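You operate a simulated robot arm through the tools that you are given. There is no shell and no other tool. Be economical: measure what you need, move in short steps, check, and stop when the job is done.

You run a simulated two-armed robot. Do the job below in one go: nothing can be reset, and whatever is moved stays where it is left.

## Task
Swap the blue label core on the air tester for the yellow label one and pump to 3 bar.
Fine: the old core goes in the red tray; shut the valve with the yellow knob. The tester slides, so hold it for valve and pump. Set down upright: core with the blue label, core with the yellow label.

Only the result counts: the job must be done as asked and must still hold three seconds after the hand-in. Knocking over, shifting, dropping, spilling or breaking anything else fails it.

## Robot
Two 6-joint arms with two-finger parallel grippers on one trunk, on a base that drives. Base frame: it is fixed to the floor where the robot stands at the start and does not move with it; the origin is under the middle of the robot, x ahead of it, y to its left, z up; the surface under the hand at the start is at about z = 0.9. Readings come in m, rad, newtons and seconds.
The left shoulder is at the start at [0.06, 0.187, 1.222], the right one opposite. With the tool pointing down near the work surface each hand reaches from about 0.22 to 0.62 m from the robot's upright axis, wherever it stands, measured 20 degrees to its own side. Places, roughly: bar with the blue tip [1.5, 1, 0.5]; bar with the red tip [1.25, -0.25, 1]; black button of the water tank [0.6, 0.4, 0.4]; black dial [0.9, 0.6, 0.9]; blue button of the winder [0.9, 0.7, 1.2]; blue dial [1.5, 1, 0.9]; carton with the red label [1.5, 0, 0.25]; carton with the white label [1.5, -0.25, 0.25]; collar with the blue knob [0.5, 0.9, 1]; crank of the hand press [1.3, -0.3, 0.4]; crank of the winder [0.9, 0.7, 1.1]; dial of the can stand [0.6, -0.7, 1]; filter slide [0.9, -0.5, 1]; gate arm of the bar guide [1.6, -0.6, 0.9]; green tray [1.5, 0.25, 0.25]; grey dial [-2.2, -0.1, 0.8]. Payload 1.57 kg a hand.
The tool frame of a hand sits at the grasp point between the pads (the TCP): z along the fingers, y along the line on which they close. The tips reach 0.03 m beyond it. Largest opening 0.11 m; finger width 0.024, thickness 0.012; the body of the gripper, 0.048 by 0.112 m, starts 0.078 m behind the TCP.
Orientation is that of the tool frame in the base frame, as a unit quaternion [x, y, z, w]. With the fingers straight down and closing along the base's y, the tool's x points along the base's -x, its y along +y and its z along -z.

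## Interface
- The arms move only by the tool arm_command. It takes "left_rows", "right_rows" or both (then of equal length, played together; a hand with none holds still); each is a list of rows, each an object (a shift or turn left out is 0, a gripper value left out holds the last) with "grip": the gripper command, from -1 (fully open) to 1 (shut), values between in proportion; "offset": the shift along the tool's x, y, z in m, a list of three; "delta_rot": the turn, a rotation vector about the tool's x, y, z in degrees, a list of three. In form: [{"grip": grip, "offset": [dx, dy, dz], "delta_rot": [wx, wy, wz]}, ...]. A call has 1 to 20 rows; each row is the pose to reach, as a shift and turn from the pose commanded when the call began, along the tool's axes at that moment. A row lasts 0.2 s, in which the tool goes at most 0.05 m and 0.15 rad; a call with a longer step from one row to the next is refused whole, and so is a gripper value outside its range. A pose out of reach is approached as far as the arm can. The call stops where the force on the tool passes 70 N (or 10 N more than at its start, if that is more) or the arm is blocked; 0.2 s more then pass. The fingers move at their own pace (about 0.153 m/s each) and stop on an object; they squeeze with about 28 N. The grip force told is the motor's: it shows also when the fingers shut on nothing. Time passes only in rows, and 0.2 s behind the last, so rows that repeat a pose let the fingers close. The reply holds the time, the measured pose of the TCP, the force on the tool along the base axes, the opening and the grip force, in the units named above and with some noise, with the torque about the TCP (base axes, N m) and any sound that the robot's microphone picked up.
- Cameras (640 x 400 px; columns grow to the right, rows downward): "scene" is now at [0.0122, 0.0079, 1.7555]; the picture's right is [0.10, -0.99, 0.00], its down [-0.81, -0.08, -0.58] and it looks along [0.58, 0.06, -0.82] (base axes); focal length 290 px, centre (320, 200). "left" rides on the left gripper at [0.07, -0.016, -0.141] in its tool frame; the picture's right is [0.23, 0.97, 0.00], its down [-0.86, 0.20, -0.48] and it looks along [-0.47, 0.11, 0.88] (tool axes); focal length 222 px, centre (320, 200). "right" rides on the right gripper at [0.07, 0.016, -0.141] in its tool frame; the picture's right is [-0.23, 0.97, 0.00], its down [-0.86, -0.20, -0.48] and it looks along [-0.47, -0.11, 0.88] (tool axes); focal length 222 px, centre (320, 200). There is no depth. A picture from a camera that has moved, and an enlarged one, comes with that camera's place and axes in the base frame and with its lens.
- get_image(camera): a new picture of that camera. No time passes.
- lift_body(by): slides the trunk up (or, below 0, down) by that many m; the arms and the scene camera ride with it, the base frame stays. It gives what a move gives, with no picture.
- steer(legs): drives the robot by 1 to 6 legs, each [ahead, left, turn to the left] in m, m and rad, along the robot's own axes; the way and the turn of a leg run together, so that a leg with both is an arc; at most 1.5 m and 3.142 rad a leg. The arms and the cameras ride along, it lands a little off, and it stops where it bumps. It gives what a move gives.
- turn_head(pan, tilt): turns the head with the scene camera to pan (to the left, within 1.501 rad either way) and tilt (down, from -0.506 to 1.204), counted from straight ahead of the robot. It gives what a move gives.
- inspect(camera, box): a new picture of the part [left, top, right, bottom] of that camera's present view, enlarged. No time passes.
- job_done(): hands the job in; it is judged then, once.

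Work in short steps. Places have to be worked out from the pictures, the camera data and where the tool is seen: move nearer, look again, correct. Check each grasp and each placing, and mend what went wrong. You have 120 turns and 92 pictures in all, those below and enlarged ones among them. Open the grippers and draw the arms clear of the work before you hand the job in, unless the task says otherwise; then end with one line.

The tools are called after "Call:" as name(argument=value, ...) on one line, values as JSON. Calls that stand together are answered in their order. arm_command: Moves the arms, as the interface text tells. Its arguments: {"type":"object","properties":{"left_rows":{"type":"array","items":{"type":"object","properties":{"grip":{"type":"number"},"offset":{"type":"array","items":{"type":"number"}},"delta_rot":{"type":"array","items":{"type":"number"}}}}},"right_rows":{"type":"array","items":{"type":"object","properties":{"grip":{"type":"number"},"offset":{"type":"array","items":{"type":"number"}},"delta_rot":{"type":"array","items":{"type":"number"}}}}}},"required":[]} The other tools are called the same way: lift_body (by) slides the trunk up or down; steer (legs) drives the base; turn_head (pan, tilt) turns the head that bears the scene camera; get_image (camera) takes a picture; inspect (camera, box) takes an enlarged picture of a part of a camera's view; job_done () hands the job in.

At the start:

```text
time: 0.0
left_ee_pos: [0.3966, 0.2756, 1.2665]
left_tool_rot: [-0.001, 1.0, 0.0, 0.0]
left_wrist_force: [-0.2, -0.3, 0.5]
left_moment: [-0.01, -0.01, 0.01]
left_finger_gap: 0.1101
left_finger_force: 0.0
right_ee_pos: [0.404, -0.0383, 1.2656]
right_tool_rot: [0.0, 1.0, 0.001, 0.0]
right_wrist_force: [-0.1, 0.0, -0.3]
right_moment: [0.02, 0.02, 0.0]
right_finger_gap: 0.11
right_finger_force: 0.0
trunk travel left (down, up): [-0.85, 0.14]
robot x, y, heading: [-0.0029, 0.0002, 0.003]
head pan, tilt: [0.103, 0.955]
```

scene: 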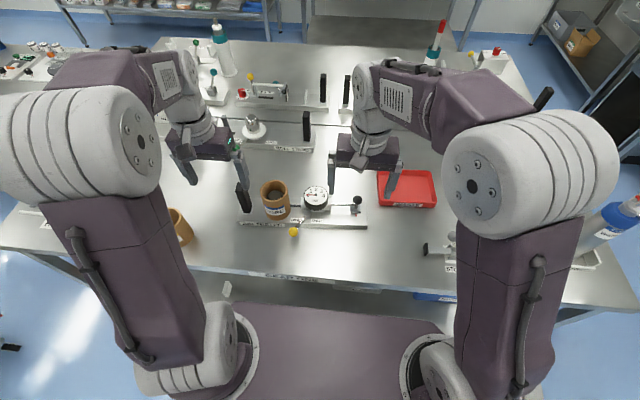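
right: 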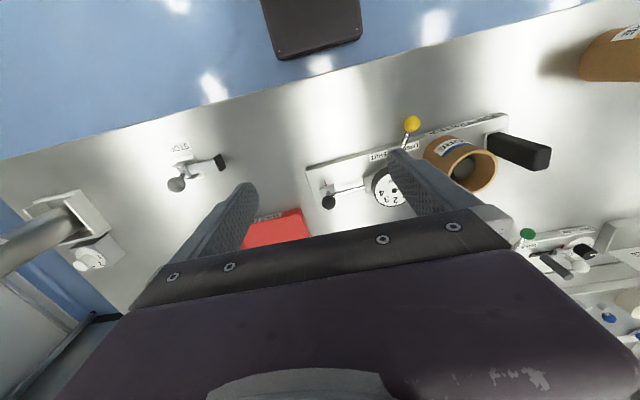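
left: 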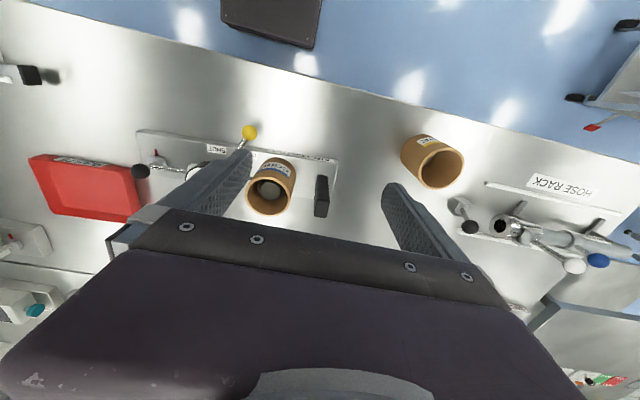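

I see the tester in the middle with a core, a gauge, a yellow-knob valve and a pump handle. I'll enlarge the views to read details.

Call:
inspect(camera="scene", box=[150, 130, 450, 290])

Call:
inspect(camera="left", box=[120, 80, 480, 260])

Call:
inspect(camera="right", box=[290, 80, 640, 260])

```text
2.13 times, centred on (300, 210) of scene
camera zoom: at [0.0122, 0.0079, 1.7555], right [0.1, -0.99, 0.0], down [-0.81, -0.08, -0.58], along [0.58, 0.06, -0.82], focal length 618 px, centre (363, 179)
```

zoom: 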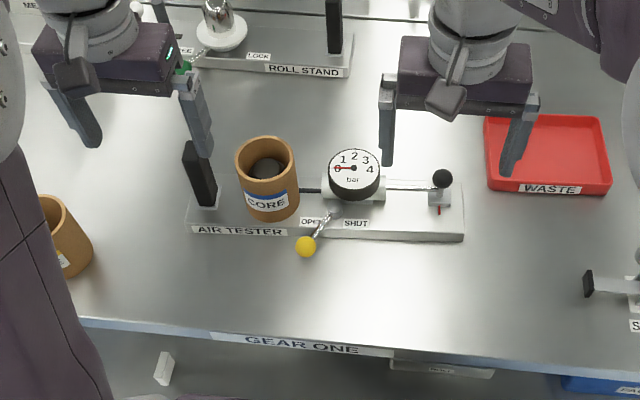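

```text
1.78 times, centred on (300, 170) of left
camera zoom: at [0.3272, 0.2577, 1.4079], right [-0.23, 0.97, 0.0], down [0.86, 0.2, 0.48], along [0.47, 0.11, -0.88], focal length 395 px, centre (356, 253)
```

zoom: 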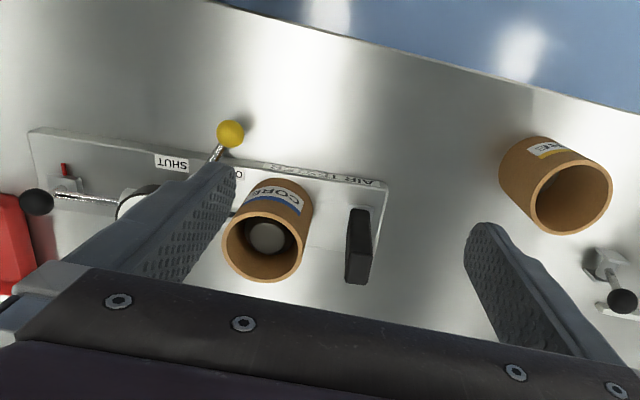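

```text
1.83 times, centred on (465, 170) of right
camera zoom: at [0.3338, -0.0226, 1.4071], right [0.23, 0.97, 0.0], down [0.86, -0.2, 0.48], along [0.47, -0.11, -0.88], focal length 406 px, centre (55, 255)
```

zoom: 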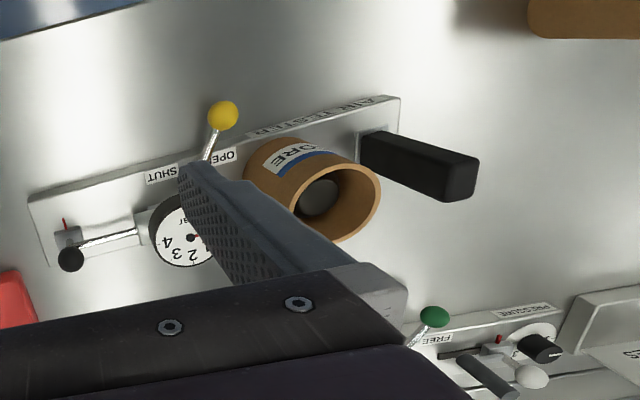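

I'll spread the hands so that both hand cameras and the scene camera see the tester unobstructed.

Call:
arm_command(left_rows=[{"offset": [0, 0.05, 0]}, {"offset": [0, 0.1, 0]}, {"offset": [0, 0.15, 0]}, {"offset": [0, 0.2, 0]}], right_rows=[{"offset": [0, -0.04, 0.03]}, {"offset": [0, -0.08, 0.06]}, {"offset": [0, -0.12, 0.09]}, {"offset": [0, -0.12, 0.09]}])

Call:
inspect(camera="scene", box=[130, 130, 450, 290])

Call:
get_image(camera="right")

Call:
get_image(camera="left")

```text
time: 1.0
left_ee_pos: [0.3936, 0.476, 1.2666]
left_tool_rot: [0.0, 1.0, -0.001, -0.001]
left_wrist_force: [1.1, 0.7, 0.3]
left_moment: [-0.05, -0.01, 0.03]
left_finger_gap: 0.1101
left_finger_force: 0.1
right_ee_pos: [0.4033, -0.1574, 1.1746]
right_tool_rot: [0.0, 1.0, -0.001, -0.001]
right_wrist_force: [-0.3, 0.8, -0.2]
right_moment: [0.01, 0.03, -0.03]
right_finger_gap: 0.1099
right_finger_force: 0.1
trunk travel left (down, up): [-0.85, 0.14]
robot x, y, heading: [-0.002, 0.0011, -0.003]
head pan, tilt: [0.103, 0.955]
```

```text
2.00 times, centred on (290, 210) of scene
camera zoom: at [0.0125, 0.0116, 1.7555], right [0.1, -0.99, 0.0], down [-0.81, -0.09, -0.58], along [0.58, 0.06, -0.82], focal length 580 px, centre (380, 180)
```

zoom: 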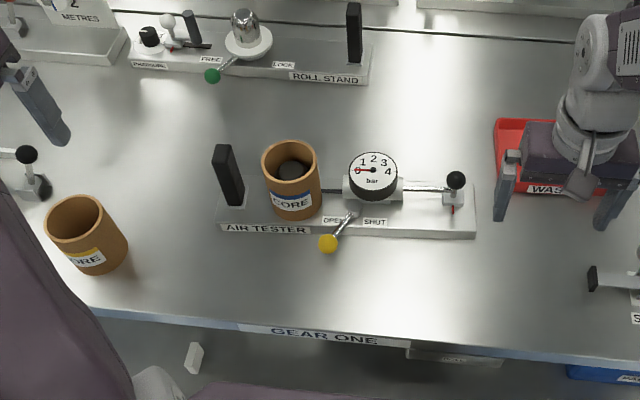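

```text
84 pictures are left
camera right: at [0.3334, -0.1398, 1.3163], right [0.23, 0.97, 0.0], down [0.86, -0.2, 0.48], along [0.47, -0.11, -0.88], focal length 222 px, centre (320, 200)
```

right: 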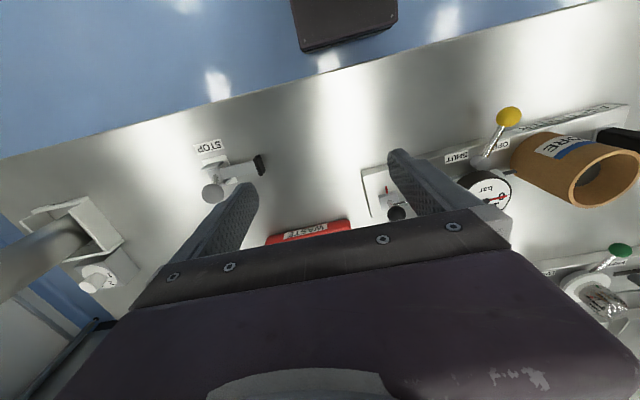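

```text
83 pictures are left
camera left: at [0.3264, 0.4599, 1.4077], right [-0.23, 0.97, 0.0], down [0.86, 0.2, 0.48], along [0.47, 0.11, -0.88], focal length 222 px, centre (320, 200)
```

left: 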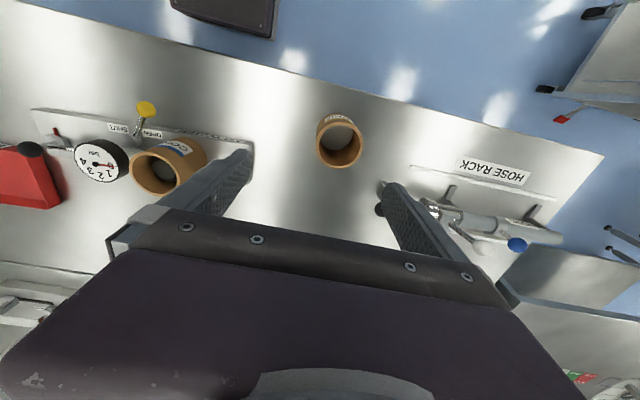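

I need precise rim size and location of the cores; enlarge both cores.

Call:
inspect(camera="left", box=[100, 90, 260, 210])

Call:
inspect(camera="left", box=[280, 90, 440, 190])

Call:
inspect(camera="scene", box=[230, 180, 380, 270])

```text
3.33 times, centred on (180, 150) of left
camera zoom: at [0.3264, 0.4599, 1.4077], right [-0.23, 0.97, 0.0], down [0.86, 0.2, 0.48], along [0.47, 0.11, -0.88], focal length 740 px, centre (787, 367)
```

zoom: 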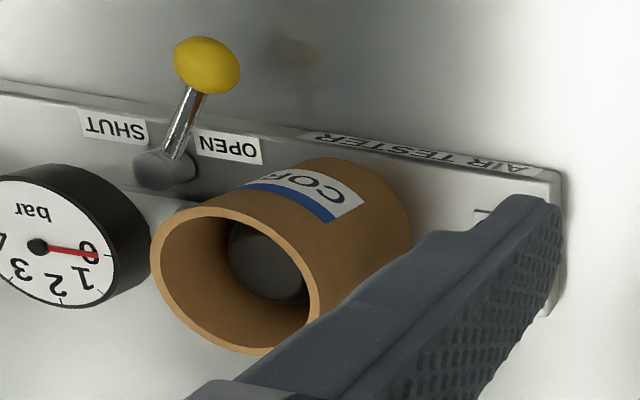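

```text
4.00 times, centred on (360, 140) of left
camera zoom: at [0.3264, 0.4599, 1.4077], right [-0.23, 0.97, 0.0], down [0.86, 0.2, 0.48], along [0.47, 0.11, -0.88], focal length 888 px, centre (160, 440)
```

zoom: 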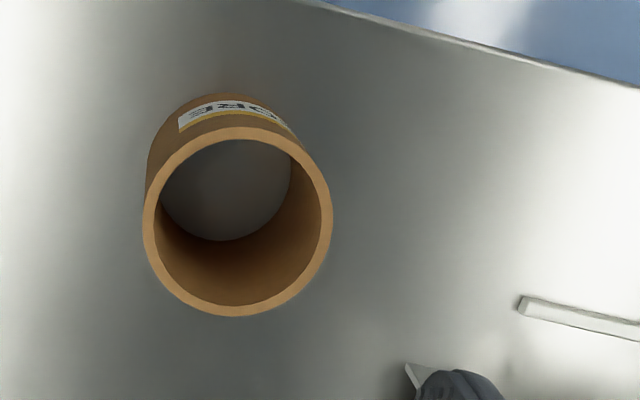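

```text
4.27 times, centred on (305, 225) of scene
camera zoom: at [0.0125, 0.0116, 1.7555], right [0.1, -0.99, 0.0], down [-0.81, -0.09, -0.58], along [0.58, 0.06, -0.82], focal length 1237 px, centre (384, 93)
```

zoom: 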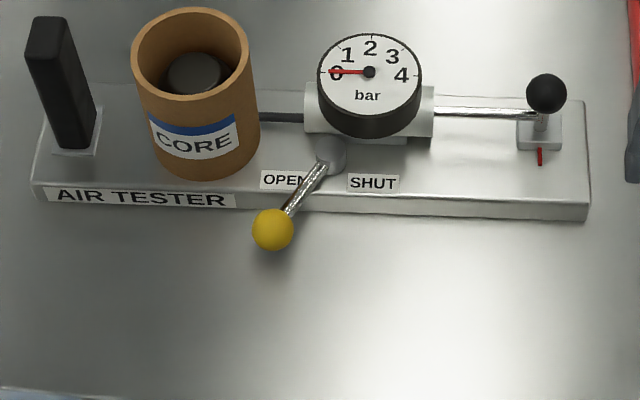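

Estimates: blue core at about (0.543, 0.206), rim z≈1.03, diameter ≈0.087; yellow core at (0.424, 0.519), rim z≈1.0; tray around (0.70, -0.245). I move the left hand above the blue core and look.

Call:
arm_command(left_rows=[{"offset": [-0.019, -0.034, 0.012]}, {"offset": [-0.037, -0.068, 0.024]}, {"offset": [-0.056, -0.101, 0.036]}, {"offset": [-0.075, -0.135, 0.05]}, {"offset": [-0.093, -0.169, 0.065]}, {"offset": [-0.112, -0.203, 0.08]}, {"offset": [-0.13, -0.236, 0.095]}, {"offset": [-0.149, -0.27, 0.112]}, {"offset": [-0.149, -0.27, 0.112]}])

Call:
get_image(camera="left")

Call:
turn_head(pan=0, tilt=1.2)

Call:
get_image(camera="scene")

```text
time: 3.0
left_ee_pos: [0.5456, 0.2021, 1.1542]
left_tool_rot: [0.0, 1.0, 0.0, 0.0]
left_wrist_force: [-1.3, 0.6, -0.5]
left_moment: [0.0, -0.03, -0.01]
left_finger_gap: 0.1099
left_finger_force: 0.1
right_ee_pos: [0.4036, -0.1579, 1.1746]
right_tool_rot: [0.0, 1.0, 0.001, 0.0]
right_wrist_force: [-0.5, -0.4, -0.6]
right_moment: [-0.01, -0.02, 0.01]
right_finger_gap: 0.1096
right_finger_force: 0.0
trunk travel left (down, up): [-0.85, 0.14]
robot x, y, heading: [0.001, -0.002, -0.002]
head pan, tilt: [0.103, 0.955]
```

```text
79 pictures are left
camera left: at [0.4765, 0.1862, 1.2959], right [-0.23, 0.97, 0.0], down [0.85, 0.2, 0.48], along [0.47, 0.11, -0.88], focal length 222 px, centre (320, 200)
```

left: 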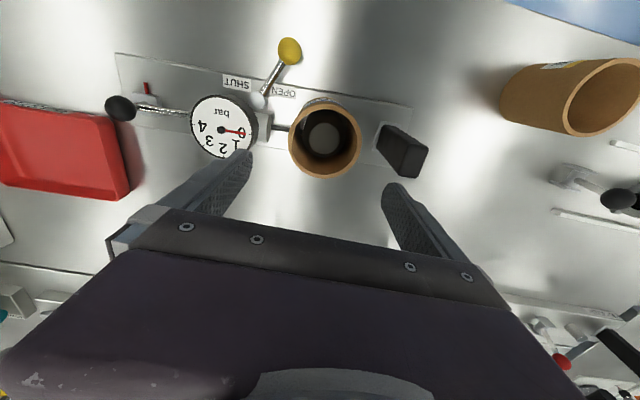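

```text
time: 3.8
left_ee_pos: [0.5451, 0.2029, 1.1545]
left_tool_rot: [0.0, 1.0, -0.001, 0.0]
left_wrist_force: [-0.6, 0.7, -0.1]
left_moment: [0.0, 0.0, 0.01]
left_finger_gap: 0.11
left_finger_force: 0.1
right_ee_pos: [0.402, -0.1577, 1.1758]
right_tool_rot: [0.0, 1.0, -0.001, 0.0]
right_wrist_force: [0.2, -0.7, -0.1]
right_moment: [0.01, -0.01, 0.02]
right_finger_gap: 0.1099
right_finger_force: 0.2
trunk travel left (down, up): [-0.85, 0.14]
robot x, y, heading: [-0.0005, 0.0019, 0.002]
head pan, tilt: [0.0, 1.201]
```

```text
78 pictures are left
camera scene: at [-0.0043, 0.0007, 1.7397], right [0.0, -1.0, 0.0], down [-0.93, 0.0, -0.36], along [0.36, 0.0, -0.93], focal length 290 px, centre (320, 200)
```

scene: 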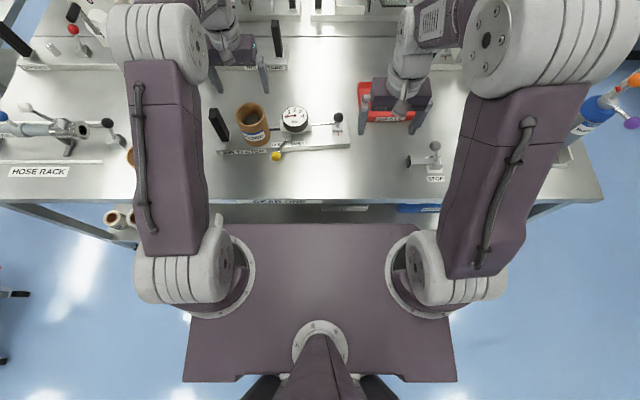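

Rim seen centred at about (0.538, 0.207); clearance to gauge and handle about 2 cm each side. I correct and descend to z≈1.00.

Call:
arm_command(left_rows=[{"offset": [0.007, 0.0045, 0.04]}, {"offset": [0.007, 0.0045, 0.08]}, {"offset": [0.007, 0.0045, 0.12]}, {"offset": [0.007, 0.0045, 0.152]}, {"offset": [0.007, 0.0045, 0.152]}])

Call:
get_image(camera="left")

```text
time: 5.0
left_ee_pos: [0.5388, 0.2083, 1.0026]
left_tool_rot: [-0.001, 1.0, 0.0, 0.0]
left_wrist_force: [0.4, -0.3, 0.6]
left_moment: [0.03, 0.0, 0.02]
left_finger_gap: 0.1101
left_finger_force: 0.0
right_ee_pos: [0.4042, -0.1577, 1.1749]
right_tool_rot: [0.0, 1.0, 0.0, 0.0]
right_wrist_force: [0.0, 0.0, 0.1]
right_moment: [0.0, 0.0, 0.01]
right_finger_gap: 0.11
right_finger_force: 0.0
trunk travel left (down, up): [-0.85, 0.14]
robot x, y, heading: [0.0009, -0.0001, -0.001]
head pan, tilt: [0.0, 1.201]
```

```text
77 pictures are left
camera left: at [0.4694, 0.192, 1.1428], right [-0.23, 0.97, 0.0], down [0.85, 0.2, 0.48], along [0.47, 0.11, -0.88], focal length 222 px, centre (320, 200)
```

left: 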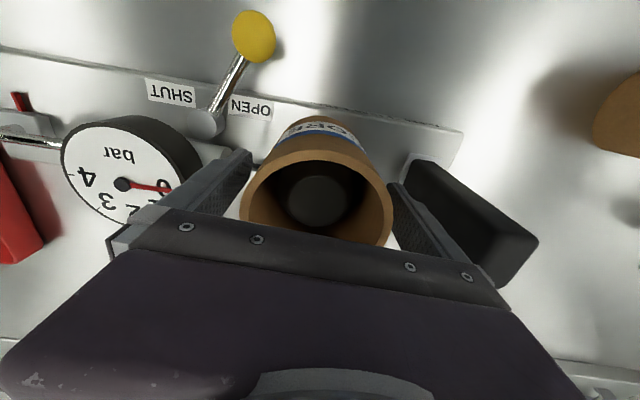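

The core sits between the fingers. Close and wait.

Call:
arm_command(left_rows=[{"grip": 1}, {"grip": 1}, {"grip": 1}])

Call:
arm_command(left_rows=[{"offset": [0, 0, -0.02]}, {"offset": [0, 0, -0.04]}])

Call:
get_image(camera="left")

```text
time: 5.8
left_ee_pos: [0.5383, 0.2067, 1.0015]
left_tool_rot: [0.0, 1.0, 0.0, 0.0]
left_wrist_force: [0.9, -1.1, 1.9]
left_moment: [-0.2, -0.11, -0.03]
left_finger_gap: 0.0842
left_finger_force: 28.2
right_ee_pos: [0.4027, -0.1597, 1.1756]
right_tool_rot: [0.0, 1.0, 0.0, 0.0]
right_wrist_force: [0.6, -0.3, 0.2]
right_moment: [0.0, -0.01, -0.02]
right_finger_gap: 0.1102
right_finger_force: 0.1
trunk travel left (down, up): [-0.85, 0.14]
robot x, y, heading: [-0.0016, -0.001, 0.0]
head pan, tilt: [0.0, 1.201]
```

```text
time: 6.4
left_ee_pos: [0.5377, 0.2066, 1.0423]
left_tool_rot: [0.0, 1.0, 0.0, 0.0]
left_wrist_force: [-0.3, 0.1, -1.8]
left_moment: [0.02, 0.0, 0.0]
left_finger_gap: 0.0842
left_finger_force: 28.1
right_ee_pos: [0.4033, -0.1588, 1.1745]
right_tool_rot: [0.0, 1.0, 0.0, 0.0]
right_wrist_force: [-0.1, -0.3, 0.2]
right_moment: [0.02, -0.03, 0.03]
right_finger_gap: 0.1098
right_finger_force: 0.1
trunk travel left (down, up): [-0.85, 0.14]
robot x, y, heading: [0.0002, -0.001, 0.006]
head pan, tilt: [0.0, 1.201]
```

```text
76 pictures are left
camera left: at [0.4695, 0.1906, 1.1828], right [-0.23, 0.97, 0.0], down [0.86, 0.2, 0.48], along [0.47, 0.11, -0.88], focal length 222 px, centre (320, 200)
```

left: 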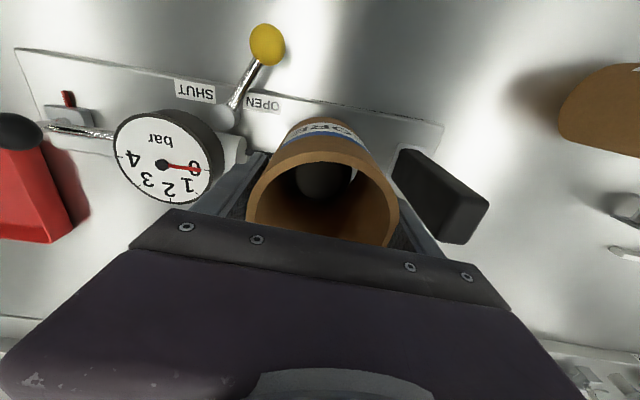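

The core comes up freely (about 2 N). I continue up to z≈1.2 and bring the right hand up/back so it will be out of the way.

Call:
arm_command(left_rows=[{"offset": [0, 0, -0.04]}, {"offset": [0, 0, -0.08]}, {"offset": [0, 0, -0.12]}, {"offset": [0, 0, -0.16]}, {"offset": [0, 0, -0.18]}], right_rows=[{"offset": [0.02, -0.03, -0.03]}, {"offset": [0.04, -0.06, -0.06]}, {"offset": [0.06, -0.09, -0.09]}, {"offset": [0.08, -0.12, -0.12]}, {"offset": [0.1, -0.14, -0.14]}])

Call:
get_image(camera="left")

Call:
turn_head(pan=-0.1, tilt=0.9)

Call:
get_image(camera="scene")

```text
time: 7.6
left_ee_pos: [0.5378, 0.2063, 1.2224]
left_tool_rot: [0.0, 1.0, 0.0, 0.0]
left_wrist_force: [-0.5, 0.6, -0.5]
left_moment: [-0.01, 0.0, 0.0]
left_finger_gap: 0.0839
left_finger_force: 27.9
right_ee_pos: [0.3021, -0.3017, 1.3151]
right_tool_rot: [0.001, 1.0, -0.001, 0.0]
right_wrist_force: [-0.2, 0.6, -0.1]
right_moment: [0.04, -0.01, 0.01]
right_finger_gap: 0.1096
right_finger_force: 0.1
trunk travel left (down, up): [-0.85, 0.14]
robot x, y, heading: [0.003, 0.0013, -0.002]
head pan, tilt: [0.0, 1.201]
```

```text
75 pictures are left
camera left: at [0.4688, 0.1908, 1.3632], right [-0.23, 0.97, 0.0], down [0.85, 0.2, 0.48], along [0.47, 0.11, -0.88], focal length 222 px, centre (320, 200)
```

left: 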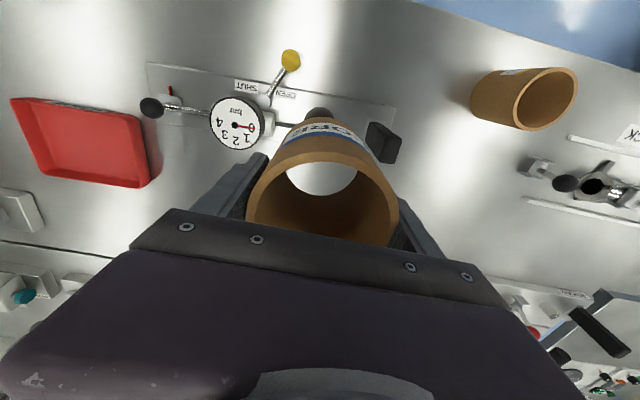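

```text
time: 8.4
left_ee_pos: [0.5393, 0.2075, 1.2206]
left_tool_rot: [0.0, 1.0, 0.0, 0.0]
left_wrist_force: [-0.7, 0.2, -1.0]
left_moment: [-0.01, 0.02, 0.01]
left_finger_gap: 0.084
left_finger_force: 28.2
right_ee_pos: [0.3048, -0.3008, 1.3136]
right_tool_rot: [0.0, 1.0, 0.0, 0.001]
right_wrist_force: [0.5, 0.1, -1.3]
right_moment: [0.0, 0.01, -0.02]
right_finger_gap: 0.11
right_finger_force: 0.0
trunk travel left (down, up): [-0.85, 0.14]
robot x, y, heading: [-0.0035, 0.0015, 0.002]
head pan, tilt: [-0.099, 0.901]
```

```text
74 pictures are left
camera scene: at [0.0158, -0.0068, 1.7594], right [-0.1, -1.0, 0.0], down [-0.78, 0.08, -0.62], along [0.62, -0.06, -0.78], focal length 290 px, centre (320, 200)
```

scene: 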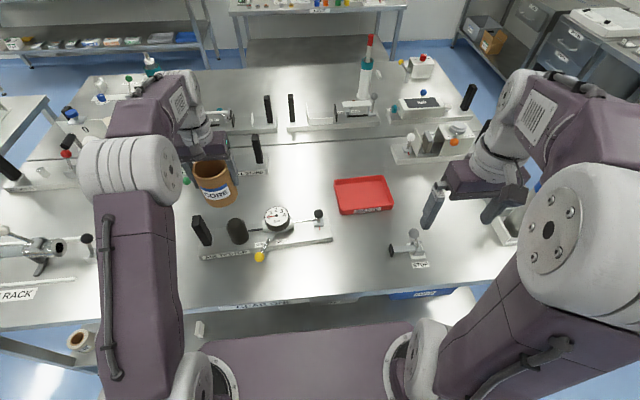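

The core is held, with the post revealed on the tester. The tray centre is about (0.695, -0.24). I drive right 0.33 m then ahead 0.13 m with the core held high.

Call:
steer(legs=[[0, -0.33, 0], [0.13, 0, 0]])

Call:
get_image(camera="scene")

Call:
get_image(camera="left")

```text
time: 11.5
left_ee_pos: [0.6692, -0.1189, 1.2196]
left_tool_rot: [0.0, 1.0, 0.0, -0.002]
left_wrist_force: [0.2, 0.9, -1.3]
left_moment: [-0.01, 0.05, 0.02]
left_finger_gap: 0.0842
left_finger_force: 27.2
right_ee_pos: [0.4352, -0.6286, 1.313]
right_tool_rot: [0.0, 1.0, 0.0, -0.002]
right_wrist_force: [1.0, 0.0, -0.3]
right_moment: [-0.01, 0.04, -0.01]
right_finger_gap: 0.1099
right_finger_force: 0.1
trunk travel left (down, up): [-0.85, 0.14]
robot x, y, heading: [0.1235, -0.3266, -0.005]
head pan, tilt: [-0.099, 0.901]
stopped in leg 2: the robot was blocked; the commanded pose is now the measured one
```

```text
73 pictures are left
camera scene: at [0.1479, -0.3339, 1.7593], right [-0.1, -1.0, 0.0], down [-0.78, 0.08, -0.62], along [0.61, -0.06, -0.79], focal length 290 px, centre (320, 200)
```

scene: 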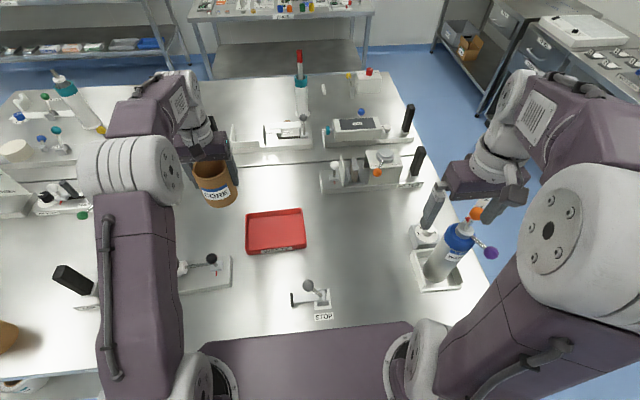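

```text
72 pictures are left
camera left: at [0.6015, -0.1355, 1.3601], right [-0.23, 0.97, 0.0], down [0.86, 0.2, 0.47], along [0.46, 0.11, -0.88], focal length 222 px, centre (320, 200)
```

left: 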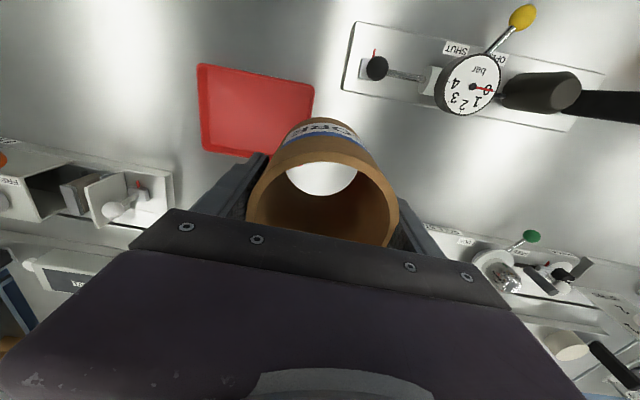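

The base stopped at the bench at x=0.1235, enough. Tray centre is ≈(0.687, -0.243). Shift the left hand over it and lower to z≈1.06.

Call:
arm_command(left_rows=[{"offset": [-0.006, -0.04, 0]}, {"offset": [-0.012, -0.08, 0]}, {"offset": [-0.018, -0.124, 0]}, {"offset": [-0.018, -0.124, 0.04]}, {"offset": [-0.018, -0.124, 0.08]}, {"offset": [-0.018, -0.124, 0.12]}, {"offset": [-0.018, -0.124, 0.16]}, {"offset": [-0.018, -0.124, 0.16]}])

Call:
get_image(camera="left")

Call:
inspect(camera="scene", box=[180, 150, 380, 275])

```text
time: 13.3
left_ee_pos: [0.6823, -0.2411, 1.0592]
left_tool_rot: [0.0, 1.0, 0.0, 0.0]
left_wrist_force: [-0.7, 0.1, -0.9]
left_moment: [0.03, 0.0, 0.02]
left_finger_gap: 0.0842
left_finger_force: 27.7
right_ee_pos: [0.4298, -0.6272, 1.314]
right_tool_rot: [-0.001, 1.0, 0.001, 0.0]
right_wrist_force: [0.3, 0.2, -0.2]
right_moment: [0.0, -0.01, -0.02]
right_finger_gap: 0.1102
right_finger_force: 0.0
trunk travel left (down, up): [-0.85, 0.14]
robot x, y, heading: [0.1249, -0.3235, 0.002]
head pan, tilt: [-0.099, 0.901]
```

```text
71 pictures are left
camera left: at [0.6136, -0.2568, 1.1996], right [-0.23, 0.97, 0.0], down [0.86, 0.2, 0.48], along [0.47, 0.11, -0.88], focal length 222 px, centre (320, 200)
```

left: 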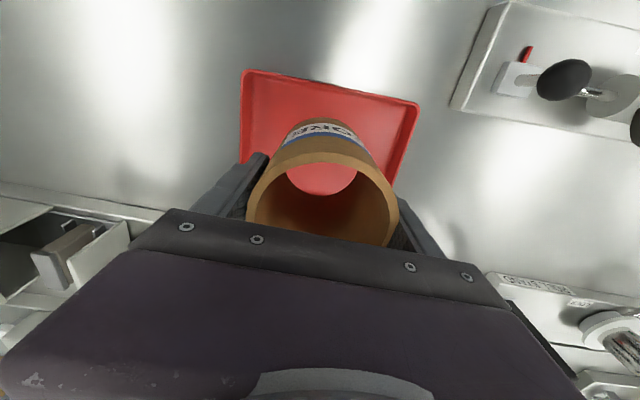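

```text
3.20 times, centred on (280, 212) of scene
camera zoom: at [0.141, -0.3335, 1.7594], right [-0.1, -1.0, 0.0], down [-0.78, 0.08, -0.62], along [0.62, -0.06, -0.78], focal length 928 px, centre (448, 160)
```

zoom: 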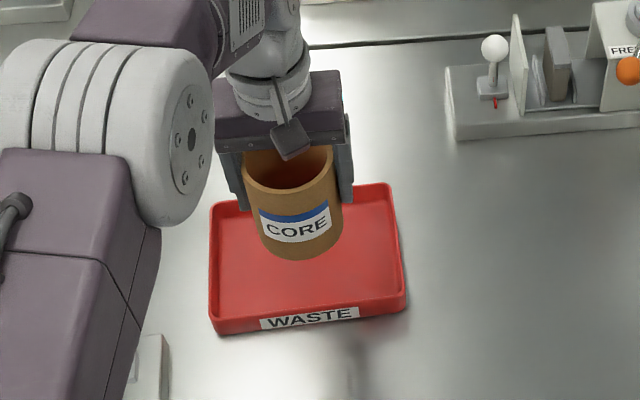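

The core is well over the tray. Lower until contact.

Call:
arm_command(left_rows=[{"offset": [0, 0, 0.03]}, {"offset": [0, 0, 0.06]}, {"offset": [0, 0, 0.07]}, {"offset": [0, 0, 0.075]}])

Call:
inspect(camera="scene", box=[180, 150, 380, 275])

```text
time: 14.3
left_ee_pos: [0.6834, -0.2424, 0.9866]
left_tool_rot: [0.0, 1.0, 0.0, 0.0]
left_wrist_force: [-0.3, 0.5, -1.1]
left_moment: [-0.03, 0.0, -0.01]
left_finger_gap: 0.0842
left_finger_force: 28.3
right_ee_pos: [0.4295, -0.6277, 1.3142]
right_tool_rot: [0.0, 1.0, 0.0, 0.0]
right_wrist_force: [-0.7, -0.6, 0.2]
right_moment: [0.04, 0.01, -0.02]
right_finger_gap: 0.1099
right_finger_force: 0.0
trunk travel left (down, up): [-0.85, 0.14]
robot x, y, heading: [0.1267, -0.3243, 0.002]
head pan, tilt: [-0.099, 0.901]
```

```text
3.20 times, centred on (280, 212) of scene
camera zoom: at [0.1412, -0.3336, 1.7594], right [-0.1, -1.0, 0.0], down [-0.78, 0.08, -0.62], along [0.62, -0.06, -0.78], focal length 928 px, centre (448, 160)
```

zoom: 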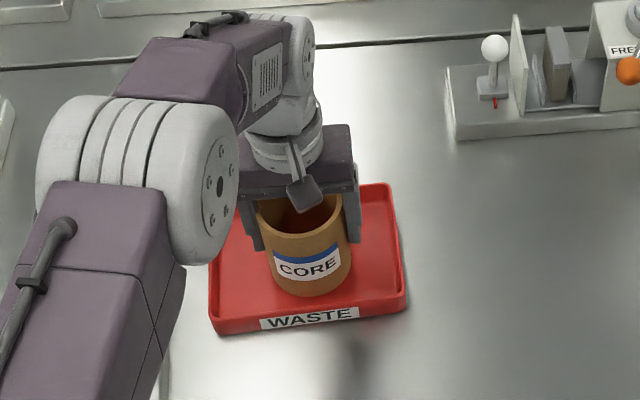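

Nearly down. I lower in 3 mm steps, watching the force.

Call:
arm_command(left_rows=[{"offset": [0, 0, 0.003]}, {"offset": [0, 0, 0.006]}])

Call:
arm_command(left_rows=[{"offset": [0, 0, 0.002]}, {"offset": [0, 0, 0.004]}])

```text
time: 14.9
left_ee_pos: [0.6835, -0.2447, 0.9816]
left_tool_rot: [0.0, 1.0, 0.0, 0.0]
left_wrist_force: [0.1, -1.1, -0.4]
left_moment: [0.0, 0.02, 0.03]
left_finger_gap: 0.0842
left_finger_force: 28.0
right_ee_pos: [0.4299, -0.6287, 1.3147]
right_tool_rot: [0.0, 1.0, 0.0, 0.0]
right_wrist_force: [-0.6, -0.4, -0.3]
right_moment: [0.0, 0.01, -0.01]
right_finger_gap: 0.1099
right_finger_force: 0.1
trunk travel left (down, up): [-0.85, 0.14]
robot x, y, heading: [0.124, -0.3254, -0.003]
head pan, tilt: [-0.099, 0.901]
```

```text
time: 15.5
left_ee_pos: [0.6823, -0.2427, 0.9761]
left_tool_rot: [0.0, 1.0, 0.0, 0.0]
left_wrist_force: [0.1, 0.0, -0.7]
left_moment: [0.01, -0.01, 0.04]
left_finger_gap: 0.0841
left_finger_force: 28.3
right_ee_pos: [0.4308, -0.6271, 1.3149]
right_tool_rot: [0.001, 1.0, 0.0, 0.0]
right_wrist_force: [-0.4, -0.7, -0.9]
right_moment: [0.01, 0.02, 0.0]
right_finger_gap: 0.1101
right_finger_force: 0.1
trunk travel left (down, up): [-0.85, 0.14]
robot x, y, heading: [0.1299, -0.3231, 0.001]
head pan, tilt: [-0.099, 0.901]
```

Call:
arm_command(left_rows=[{"offset": [0, 0, 0.002]}, {"offset": [0, 0, 0.004]}])

Call:
inspect(camera="scene", box=[220, 180, 320, 260])

```text
time: 16.1
left_ee_pos: [0.683, -0.2434, 0.9759]
left_tool_rot: [0.0, 1.0, 0.0, 0.003]
left_wrist_force: [1.3, 4.1, 23.1]
left_moment: [0.41, 0.18, 0.1]
left_finger_gap: 0.0841
left_finger_force: 28.0
right_ee_pos: [0.4277, -0.6267, 1.3154]
right_tool_rot: [0.0, 1.0, 0.0, 0.0]
right_wrist_force: [0.8, -0.2, 0.3]
right_moment: [0.02, 0.02, -0.01]
right_finger_gap: 0.1099
right_finger_force: 0.0
trunk travel left (down, up): [-0.85, 0.14]
robot x, y, heading: [0.1273, -0.3271, 0.001]
head pan, tilt: [-0.099, 0.901]
```

```text
5.00 times, centred on (270, 220) of scene
camera zoom: at [0.1376, -0.3332, 1.7599], right [-0.1, -1.0, 0.0], down [-0.78, 0.08, -0.62], along [0.62, -0.06, -0.78], focal length 1449 px, centre (570, 100)
```

zoom: 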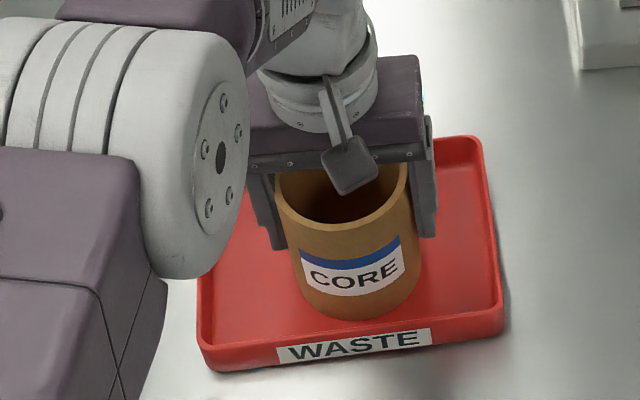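

Contact (23 N). Ease 2 mm, open, then rise straight.

Call:
arm_command(left_rows=[{"offset": [0, 0, -0.002]}, {"offset": [0, 0, -0.002], "grip": -1}, {"offset": [0, 0, -0.002], "grip": -1}, {"offset": [0, 0, -0.03], "grip": -1}, {"offset": [0, 0, -0.07]}, {"offset": [0, 0, -0.115]}, {"offset": [0, 0, -0.16]}, {"offset": [0, 0, -0.2]}, {"offset": [0, 0, -0.24]}])

Call:
inspect(camera="scene", box=[180, 150, 380, 275])

```text
time: 18.1
left_ee_pos: [0.681, -0.2442, 1.2115]
left_tool_rot: [0.001, 1.0, 0.0, 0.001]
left_wrist_force: [0.0, -0.8, 0.3]
left_moment: [0.03, 0.02, -0.02]
left_finger_gap: 0.1099
left_finger_force: 0.1
right_ee_pos: [0.4292, -0.6277, 1.3137]
right_tool_rot: [-0.001, 1.0, 0.0, 0.0]
right_wrist_force: [0.9, 0.6, -1.3]
right_moment: [0.01, 0.01, 0.02]
right_finger_gap: 0.1101
right_finger_force: 0.2
trunk travel left (down, up): [-0.85, 0.14]
robot x, y, heading: [0.125, -0.3251, 0.001]
head pan, tilt: [-0.099, 0.901]
```

```text
3.20 times, centred on (280, 212) of scene
camera zoom: at [0.1403, -0.3337, 1.7594], right [-0.1, -1.0, 0.0], down [-0.78, 0.08, -0.62], along [0.62, -0.06, -0.78], focal length 928 px, centre (448, 160)
```

zoom: 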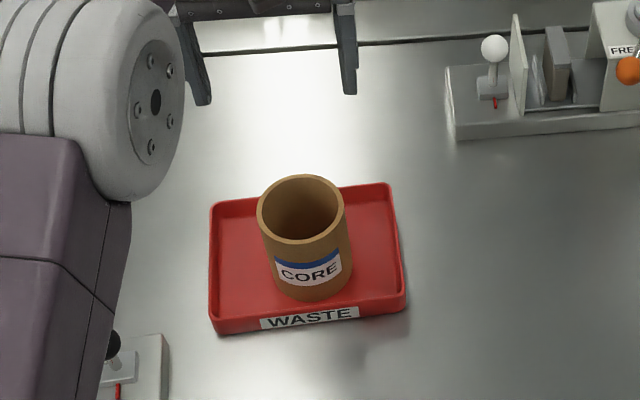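

Blue core stands upright in the tray. Drive back 0.095 and left 0.475 toward the working spot.

Call:
steer(legs=[[-0.095, 0, 0], [0, 0.475, 0]])

Call:
turn_head(pan=0.1, tilt=0.95)

Call:
get_image(camera="scene")

```text
time: 21.7
left_ee_pos: [0.5868, 0.2304, 1.2112]
left_tool_rot: [0.0, 1.0, 0.001, 0.001]
left_wrist_force: [-0.8, -0.5, -0.4]
left_moment: [0.03, 0.02, -0.04]
left_finger_gap: 0.1099
left_finger_force: 0.0
right_ee_pos: [0.335, -0.1525, 1.3143]
right_tool_rot: [0.0, 1.0, 0.001, 0.0]
right_wrist_force: [0.4, -0.1, 0.7]
right_moment: [0.06, 0.01, 0.01]
right_finger_gap: 0.1101
right_finger_force: 0.1
trunk travel left (down, up): [-0.85, 0.14]
robot x, y, heading: [0.0328, 0.1495, -0.004]
head pan, tilt: [-0.099, 0.901]
```

```text
time: 22.4
left_ee_pos: [0.5859, 0.2333, 1.2112]
left_tool_rot: [0.001, 1.0, 0.0, 0.001]
left_wrist_force: [0.2, -0.5, -0.7]
left_moment: [0.0, -0.02, -0.02]
left_finger_gap: 0.1101
left_finger_force: 0.1
right_ee_pos: [0.3349, -0.1501, 1.315]
right_tool_rot: [0.0, 1.0, 0.0, 0.0]
right_wrist_force: [0.3, -0.6, -0.1]
right_moment: [-0.02, 0.02, -0.02]
right_finger_gap: 0.1104
right_finger_force: 0.0
trunk travel left (down, up): [-0.85, 0.14]
robot x, y, heading: [0.0294, 0.148, 0.001]
head pan, tilt: [0.099, 0.949]
```

```text
66 pictures are left
camera scene: at [0.043, 0.1578, 1.7558], right [0.1, -0.99, 0.0], down [-0.81, -0.08, -0.58], along [0.58, 0.06, -0.81], focal length 290 px, centre (320, 200)
```

scene: 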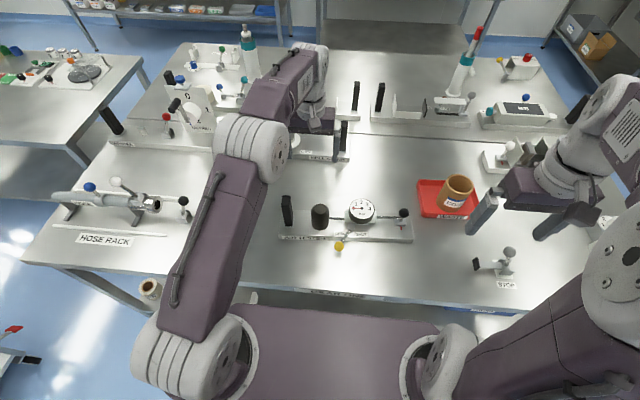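

Now the left hand goes above the yellow core at (0.424, 0.52), z≈1.13.

Call:
arm_command(left_rows=[{"offset": [0.02, 0.036, 0.0]}, {"offset": [0.04, 0.072, 0.0]}, {"offset": [0.06, 0.108, 0.0]}, {"offset": [0.08, 0.144, 0.0]}, {"offset": [0.1, 0.18, 0.02]}, {"offset": [0.12, 0.216, 0.04]}, {"offset": [0.14, 0.252, 0.06]}, {"offset": [0.162, 0.287, 0.08]}, {"offset": [0.162, 0.287, 0.08]}])

Call:
get_image(camera="left")

```text
time: 24.4
left_ee_pos: [0.4257, 0.5208, 1.1305]
left_tool_rot: [-0.001, 1.0, 0.0, 0.0]
left_wrist_force: [-0.7, 0.1, -0.1]
left_moment: [0.03, -0.04, -0.03]
left_finger_gap: 0.1101
left_finger_force: 0.0
right_ee_pos: [0.3347, -0.1519, 1.3141]
right_tool_rot: [0.0, 1.0, -0.001, 0.0]
right_wrist_force: [-0.3, 0.1, 0.2]
right_moment: [-0.01, 0.02, 0.02]
right_finger_gap: 0.11
right_finger_force: 0.1
trunk travel left (down, up): [-0.85, 0.14]
robot x, y, heading: [0.0288, 0.1495, -0.003]
head pan, tilt: [0.099, 0.949]
```

```text
65 pictures are left
camera left: at [0.3569, 0.5053, 1.2715], right [-0.23, 0.97, 0.0], down [0.86, 0.2, 0.48], along [0.47, 0.11, -0.88], focal length 222 px, centre (320, 200)
```

left: 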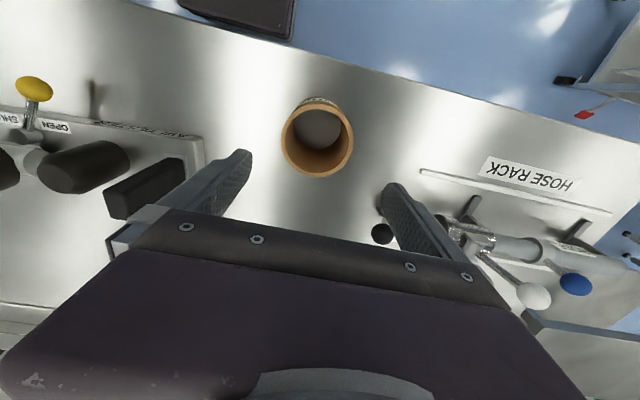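

Rim seen at (0.4216, 0.517). Correct slightly and descend to z≈0.972.

Call:
arm_command(left_rows=[{"offset": [0.004, -0.004, 0.04]}, {"offset": [0.004, -0.004, 0.08]}, {"offset": [0.004, -0.004, 0.12]}, {"offset": [0.004, -0.004, 0.158]}, {"offset": [0.004, -0.004, 0.158]}])

Call:
get_image(camera="left")

```text
time: 25.6
left_ee_pos: [0.4196, 0.5157, 0.9707]
left_tool_rot: [0.0, 1.0, -0.001, 0.001]
left_wrist_force: [0.3, 0.1, 0.0]
left_moment: [0.01, 0.06, 0.02]
left_finger_gap: 0.1103
left_finger_force: 0.0
right_ee_pos: [0.3348, -0.1512, 1.3147]
right_tool_rot: [0.0, 1.0, 0.0, 0.0]
right_wrist_force: [0.4, 0.8, 1.1]
right_moment: [0.0, -0.04, 0.01]
right_finger_gap: 0.11
right_finger_force: 0.0
trunk travel left (down, up): [-0.85, 0.14]
robot x, y, heading: [0.0269, 0.153, -0.001]
head pan, tilt: [0.099, 0.949]
```

```text
64 pictures are left
camera left: at [0.3521, 0.5002, 1.1125], right [-0.23, 0.97, 0.0], down [0.85, 0.2, 0.48], along [0.47, 0.11, -0.88], focal length 222 px, centre (320, 200)
```

left: 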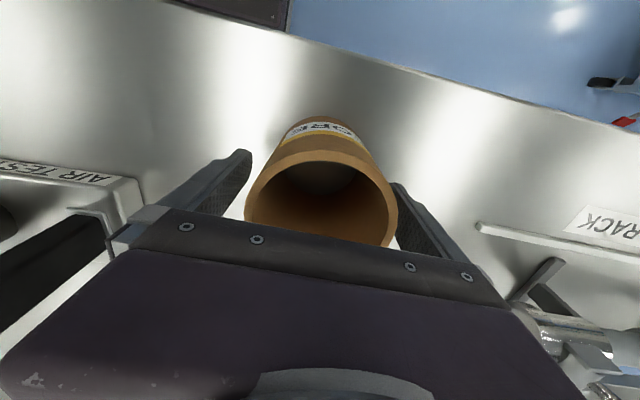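

Well placed; close and lift slightly.

Call:
arm_command(left_rows=[{"grip": 1}, {"grip": 1}, {"grip": 1}, {"offset": [0, 0, -0.03]}, {"offset": [0, 0, -0.075]}, {"offset": [0, 0, -0.12]}, {"offset": [0, 0, -0.165]}, {"offset": [0, 0, -0.21]}, {"offset": [0, 0, -0.21]}])

Call:
inspect(camera="scene", box=[240, 170, 460, 270])

```text
time: 27.6
left_ee_pos: [0.4201, 0.5155, 1.1858]
left_tool_rot: [0.001, 1.0, 0.0, -0.001]
left_wrist_force: [-0.1, 0.1, -1.9]
left_moment: [-0.01, -0.01, -0.01]
left_finger_gap: 0.0833
left_finger_force: 28.1
right_ee_pos: [0.3353, -0.1497, 1.3145]
right_tool_rot: [0.002, 1.0, 0.0, 0.0]
right_wrist_force: [0.1, 0.2, 0.1]
right_moment: [0.04, 0.01, 0.02]
right_finger_gap: 0.1099
right_finger_force: 0.1
trunk travel left (down, up): [-0.85, 0.14]
robot x, y, heading: [0.0301, 0.1482, 0.002]
head pan, tilt: [0.099, 0.949]
```

```text
2.91 times, centred on (350, 220) of scene
camera zoom: at [0.0434, 0.1581, 1.7558], right [0.1, -0.99, 0.0], down [-0.81, -0.08, -0.58], along [0.58, 0.06, -0.81], focal length 843 px, centre (233, 142)
```

zoom: 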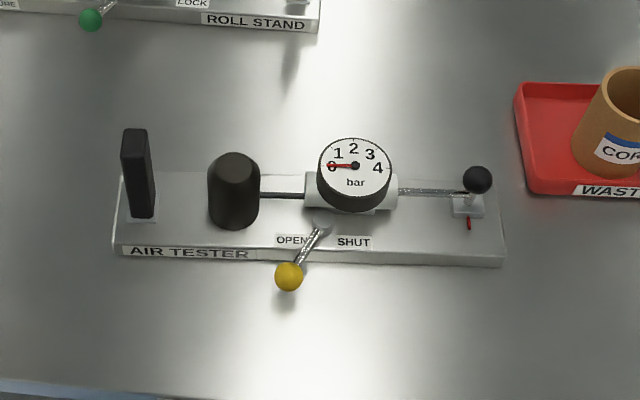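

Yellow core held. The post is still at ≈(0.540, 0.207). Carry the core above it.

Call:
arm_command(left_rows=[{"offset": [-0.016, -0.042, -0.01]}, {"offset": [-0.032, -0.084, -0.02]}, {"offset": [-0.048, -0.126, -0.02]}, {"offset": [-0.064, -0.168, -0.02]}, {"offset": [-0.08, -0.21, -0.02]}, {"offset": [-0.096, -0.252, -0.02]}, {"offset": [-0.108, -0.283, -0.02]}, {"offset": [-0.118, -0.309, -0.02]}, {"offset": [-0.118, -0.309, 0.03]}, {"offset": [-0.118, -0.309, 0.06]}, {"offset": [-0.118, -0.309, 0.06]}])

Call:
get_image(camera="left")

Call:
inspect(camera="scene", box=[240, 120, 460, 270])

```text
time: 30.0
left_ee_pos: [0.5383, 0.2086, 1.1229]
left_tool_rot: [0.0, 1.0, 0.0, 0.0]
left_wrist_force: [0.1, -0.7, -0.9]
left_moment: [-0.03, 0.0, -0.01]
left_finger_gap: 0.0838
left_finger_force: 28.1
right_ee_pos: [0.335, -0.1516, 1.3146]
right_tool_rot: [0.0, 1.0, 0.0, 0.0]
right_wrist_force: [0.2, -0.6, -1.0]
right_moment: [0.01, -0.03, 0.01]
right_finger_gap: 0.1102
right_finger_force: 0.1
trunk travel left (down, up): [-0.85, 0.14]
robot x, y, heading: [0.0314, 0.1528, -0.001]
head pan, tilt: [0.099, 0.949]
```

```text
62 pictures are left
camera left: at [0.4698, 0.1921, 1.2633], right [-0.23, 0.97, 0.0], down [0.85, 0.2, 0.48], along [0.47, 0.11, -0.88], focal length 222 px, centre (320, 200)
```

left: 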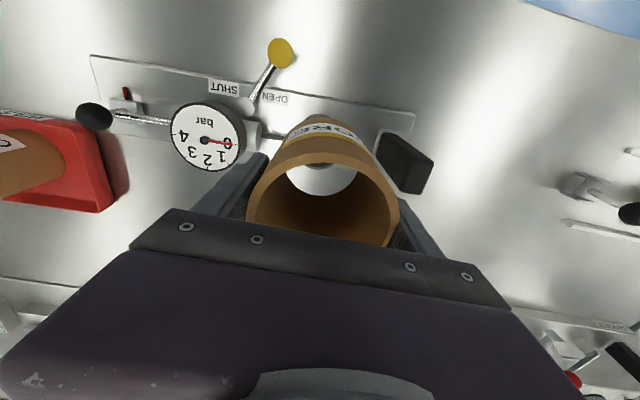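

```text
2.67 times, centred on (350, 195) of scene
camera zoom: at [0.0423, 0.1569, 1.7558], right [0.1, -0.99, 0.0], down [-0.81, -0.08, -0.58], along [0.58, 0.06, -0.81], focal length 773 px, centre (240, 213)
```

zoom: 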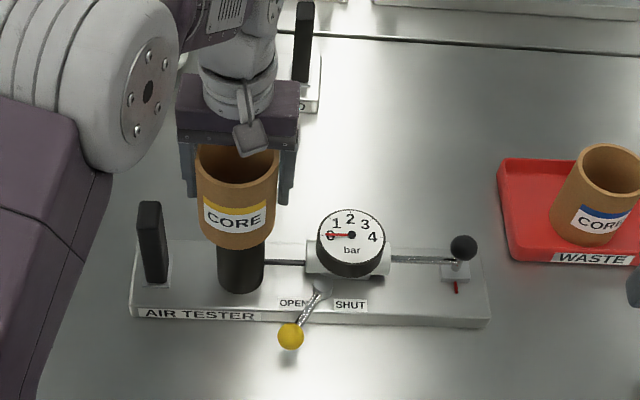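

Core nearly coaxial with the post. Shift y by -2 mm and lower 6 cm gently.

Call:
arm_command(left_rows=[{"offset": [0, -0.002, 0.015]}, {"offset": [0, -0.002, 0.03]}, {"offset": [0, -0.002, 0.045]}, {"offset": [0, -0.002, 0.06]}])

Call:
get_image(camera="left")

```text
time: 31.0
left_ee_pos: [0.5391, 0.2048, 1.0612]
left_tool_rot: [0.0, 1.0, 0.0, 0.0]
left_wrist_force: [-0.5, -0.7, -0.8]
left_moment: [0.0, -0.02, -0.01]
left_finger_gap: 0.0838
left_finger_force: 28.1
right_ee_pos: [0.3357, -0.1499, 1.3143]
right_tool_rot: [-0.001, 1.0, 0.0, 0.001]
right_wrist_force: [-0.5, 1.6, -0.2]
right_moment: [0.0, 0.03, 0.03]
right_finger_gap: 0.1102
right_finger_force: 0.0
trunk travel left (down, up): [-0.85, 0.14]
robot x, y, heading: [0.0308, 0.1463, -0.001]
head pan, tilt: [0.099, 0.949]
```

```text
60 pictures are left
camera left: at [0.4718, 0.1891, 1.2024], right [-0.23, 0.97, 0.0], down [0.86, 0.2, 0.48], along [0.47, 0.11, -0.88], focal length 222 px, centre (320, 200)
```

left: 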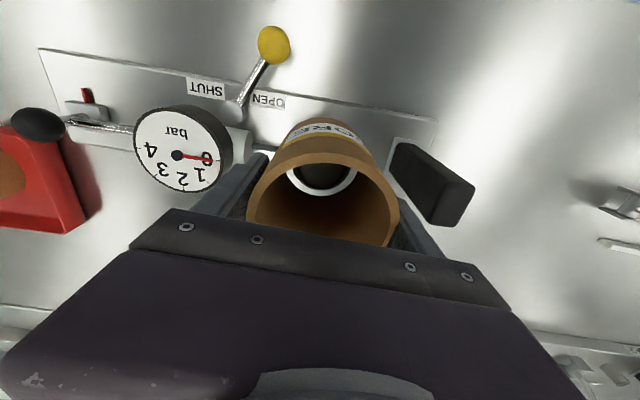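

Post is centred in the bore. Continue down.

Call:
arm_command(left_rows=[{"offset": [0, 0, 0.015]}, {"offset": [0, 0, 0.03]}, {"offset": [0, 0, 0.045]}, {"offset": [0, 0, 0.053]}])

Call:
arm_command(left_rows=[{"offset": [0, 0, 0.003]}, {"offset": [0, 0, 0.006]}])

```text
time: 32.0
left_ee_pos: [0.5396, 0.2042, 1.009]
left_tool_rot: [0.0, 1.0, 0.0, -0.001]
left_wrist_force: [0.7, -0.4, -0.2]
left_moment: [0.03, -0.01, 0.0]
left_finger_gap: 0.0837
left_finger_force: 28.1
right_ee_pos: [0.3357, -0.1522, 1.3134]
right_tool_rot: [-0.001, 1.0, 0.001, 0.0]
right_wrist_force: [1.0, 0.4, 0.4]
right_moment: [-0.01, -0.01, 0.0]
right_finger_gap: 0.1099
right_finger_force: 0.1
trunk travel left (down, up): [-0.85, 0.14]
robot x, y, heading: [0.031, 0.1544, -0.001]
head pan, tilt: [0.099, 0.949]
```

```text
time: 32.6
left_ee_pos: [0.5398, 0.2053, 1.0026]
left_tool_rot: [0.0, 1.0, 0.0, 0.0]
left_wrist_force: [-1.0, -0.4, -1.6]
left_moment: [-0.01, -0.01, 0.01]
left_finger_gap: 0.0836
left_finger_force: 27.7
right_ee_pos: [0.3356, -0.1511, 1.3134]
right_tool_rot: [0.0, 1.0, 0.0, 0.0]
right_wrist_force: [-0.4, -0.1, 0.1]
right_moment: [0.0, 0.0, 0.0]
right_finger_gap: 0.11
right_finger_force: 0.1
trunk travel left (down, up): [-0.85, 0.14]
robot x, y, heading: [0.0278, 0.1487, -0.002]
head pan, tilt: [0.099, 0.949]
```

Call:
arm_command(left_rows=[{"offset": [0, 0, 0.002]}, {"offset": [0, 0, 0.004]}, {"offset": [0, 0, 0.004]}])

Call:
inspect(camera="scene", box=[260, 170, 420, 260])

```text
time: 33.4
left_ee_pos: [0.5402, 0.204, 1.0021]
left_tool_rot: [0.0, 1.0, -0.001, 0.003]
left_wrist_force: [5.2, 1.9, 25.0]
left_moment: [0.49, 0.21, 0.17]
left_finger_gap: 0.0838
left_finger_force: 27.8
right_ee_pos: [0.3326, -0.1497, 1.3148]
right_tool_rot: [0.0, 1.0, 0.001, 0.001]
right_wrist_force: [-0.1, -0.4, -0.3]
right_moment: [0.01, 0.01, 0.0]
right_finger_gap: 0.11
right_finger_force: 0.2
trunk travel left (down, up): [-0.85, 0.14]
robot x, y, heading: [0.0319, 0.1516, 0.001]
head pan, tilt: [0.099, 0.949]
```

```text
4.00 times, centred on (340, 215) of scene
camera zoom: at [0.0401, 0.1576, 1.7562], right [0.1, -0.99, 0.0], down [-0.81, -0.08, -0.58], along [0.58, 0.06, -0.81], focal length 1159 px, centre (240, 140)
```

zoom: 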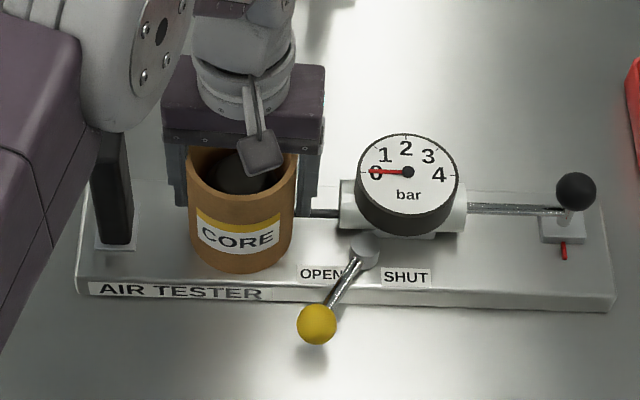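

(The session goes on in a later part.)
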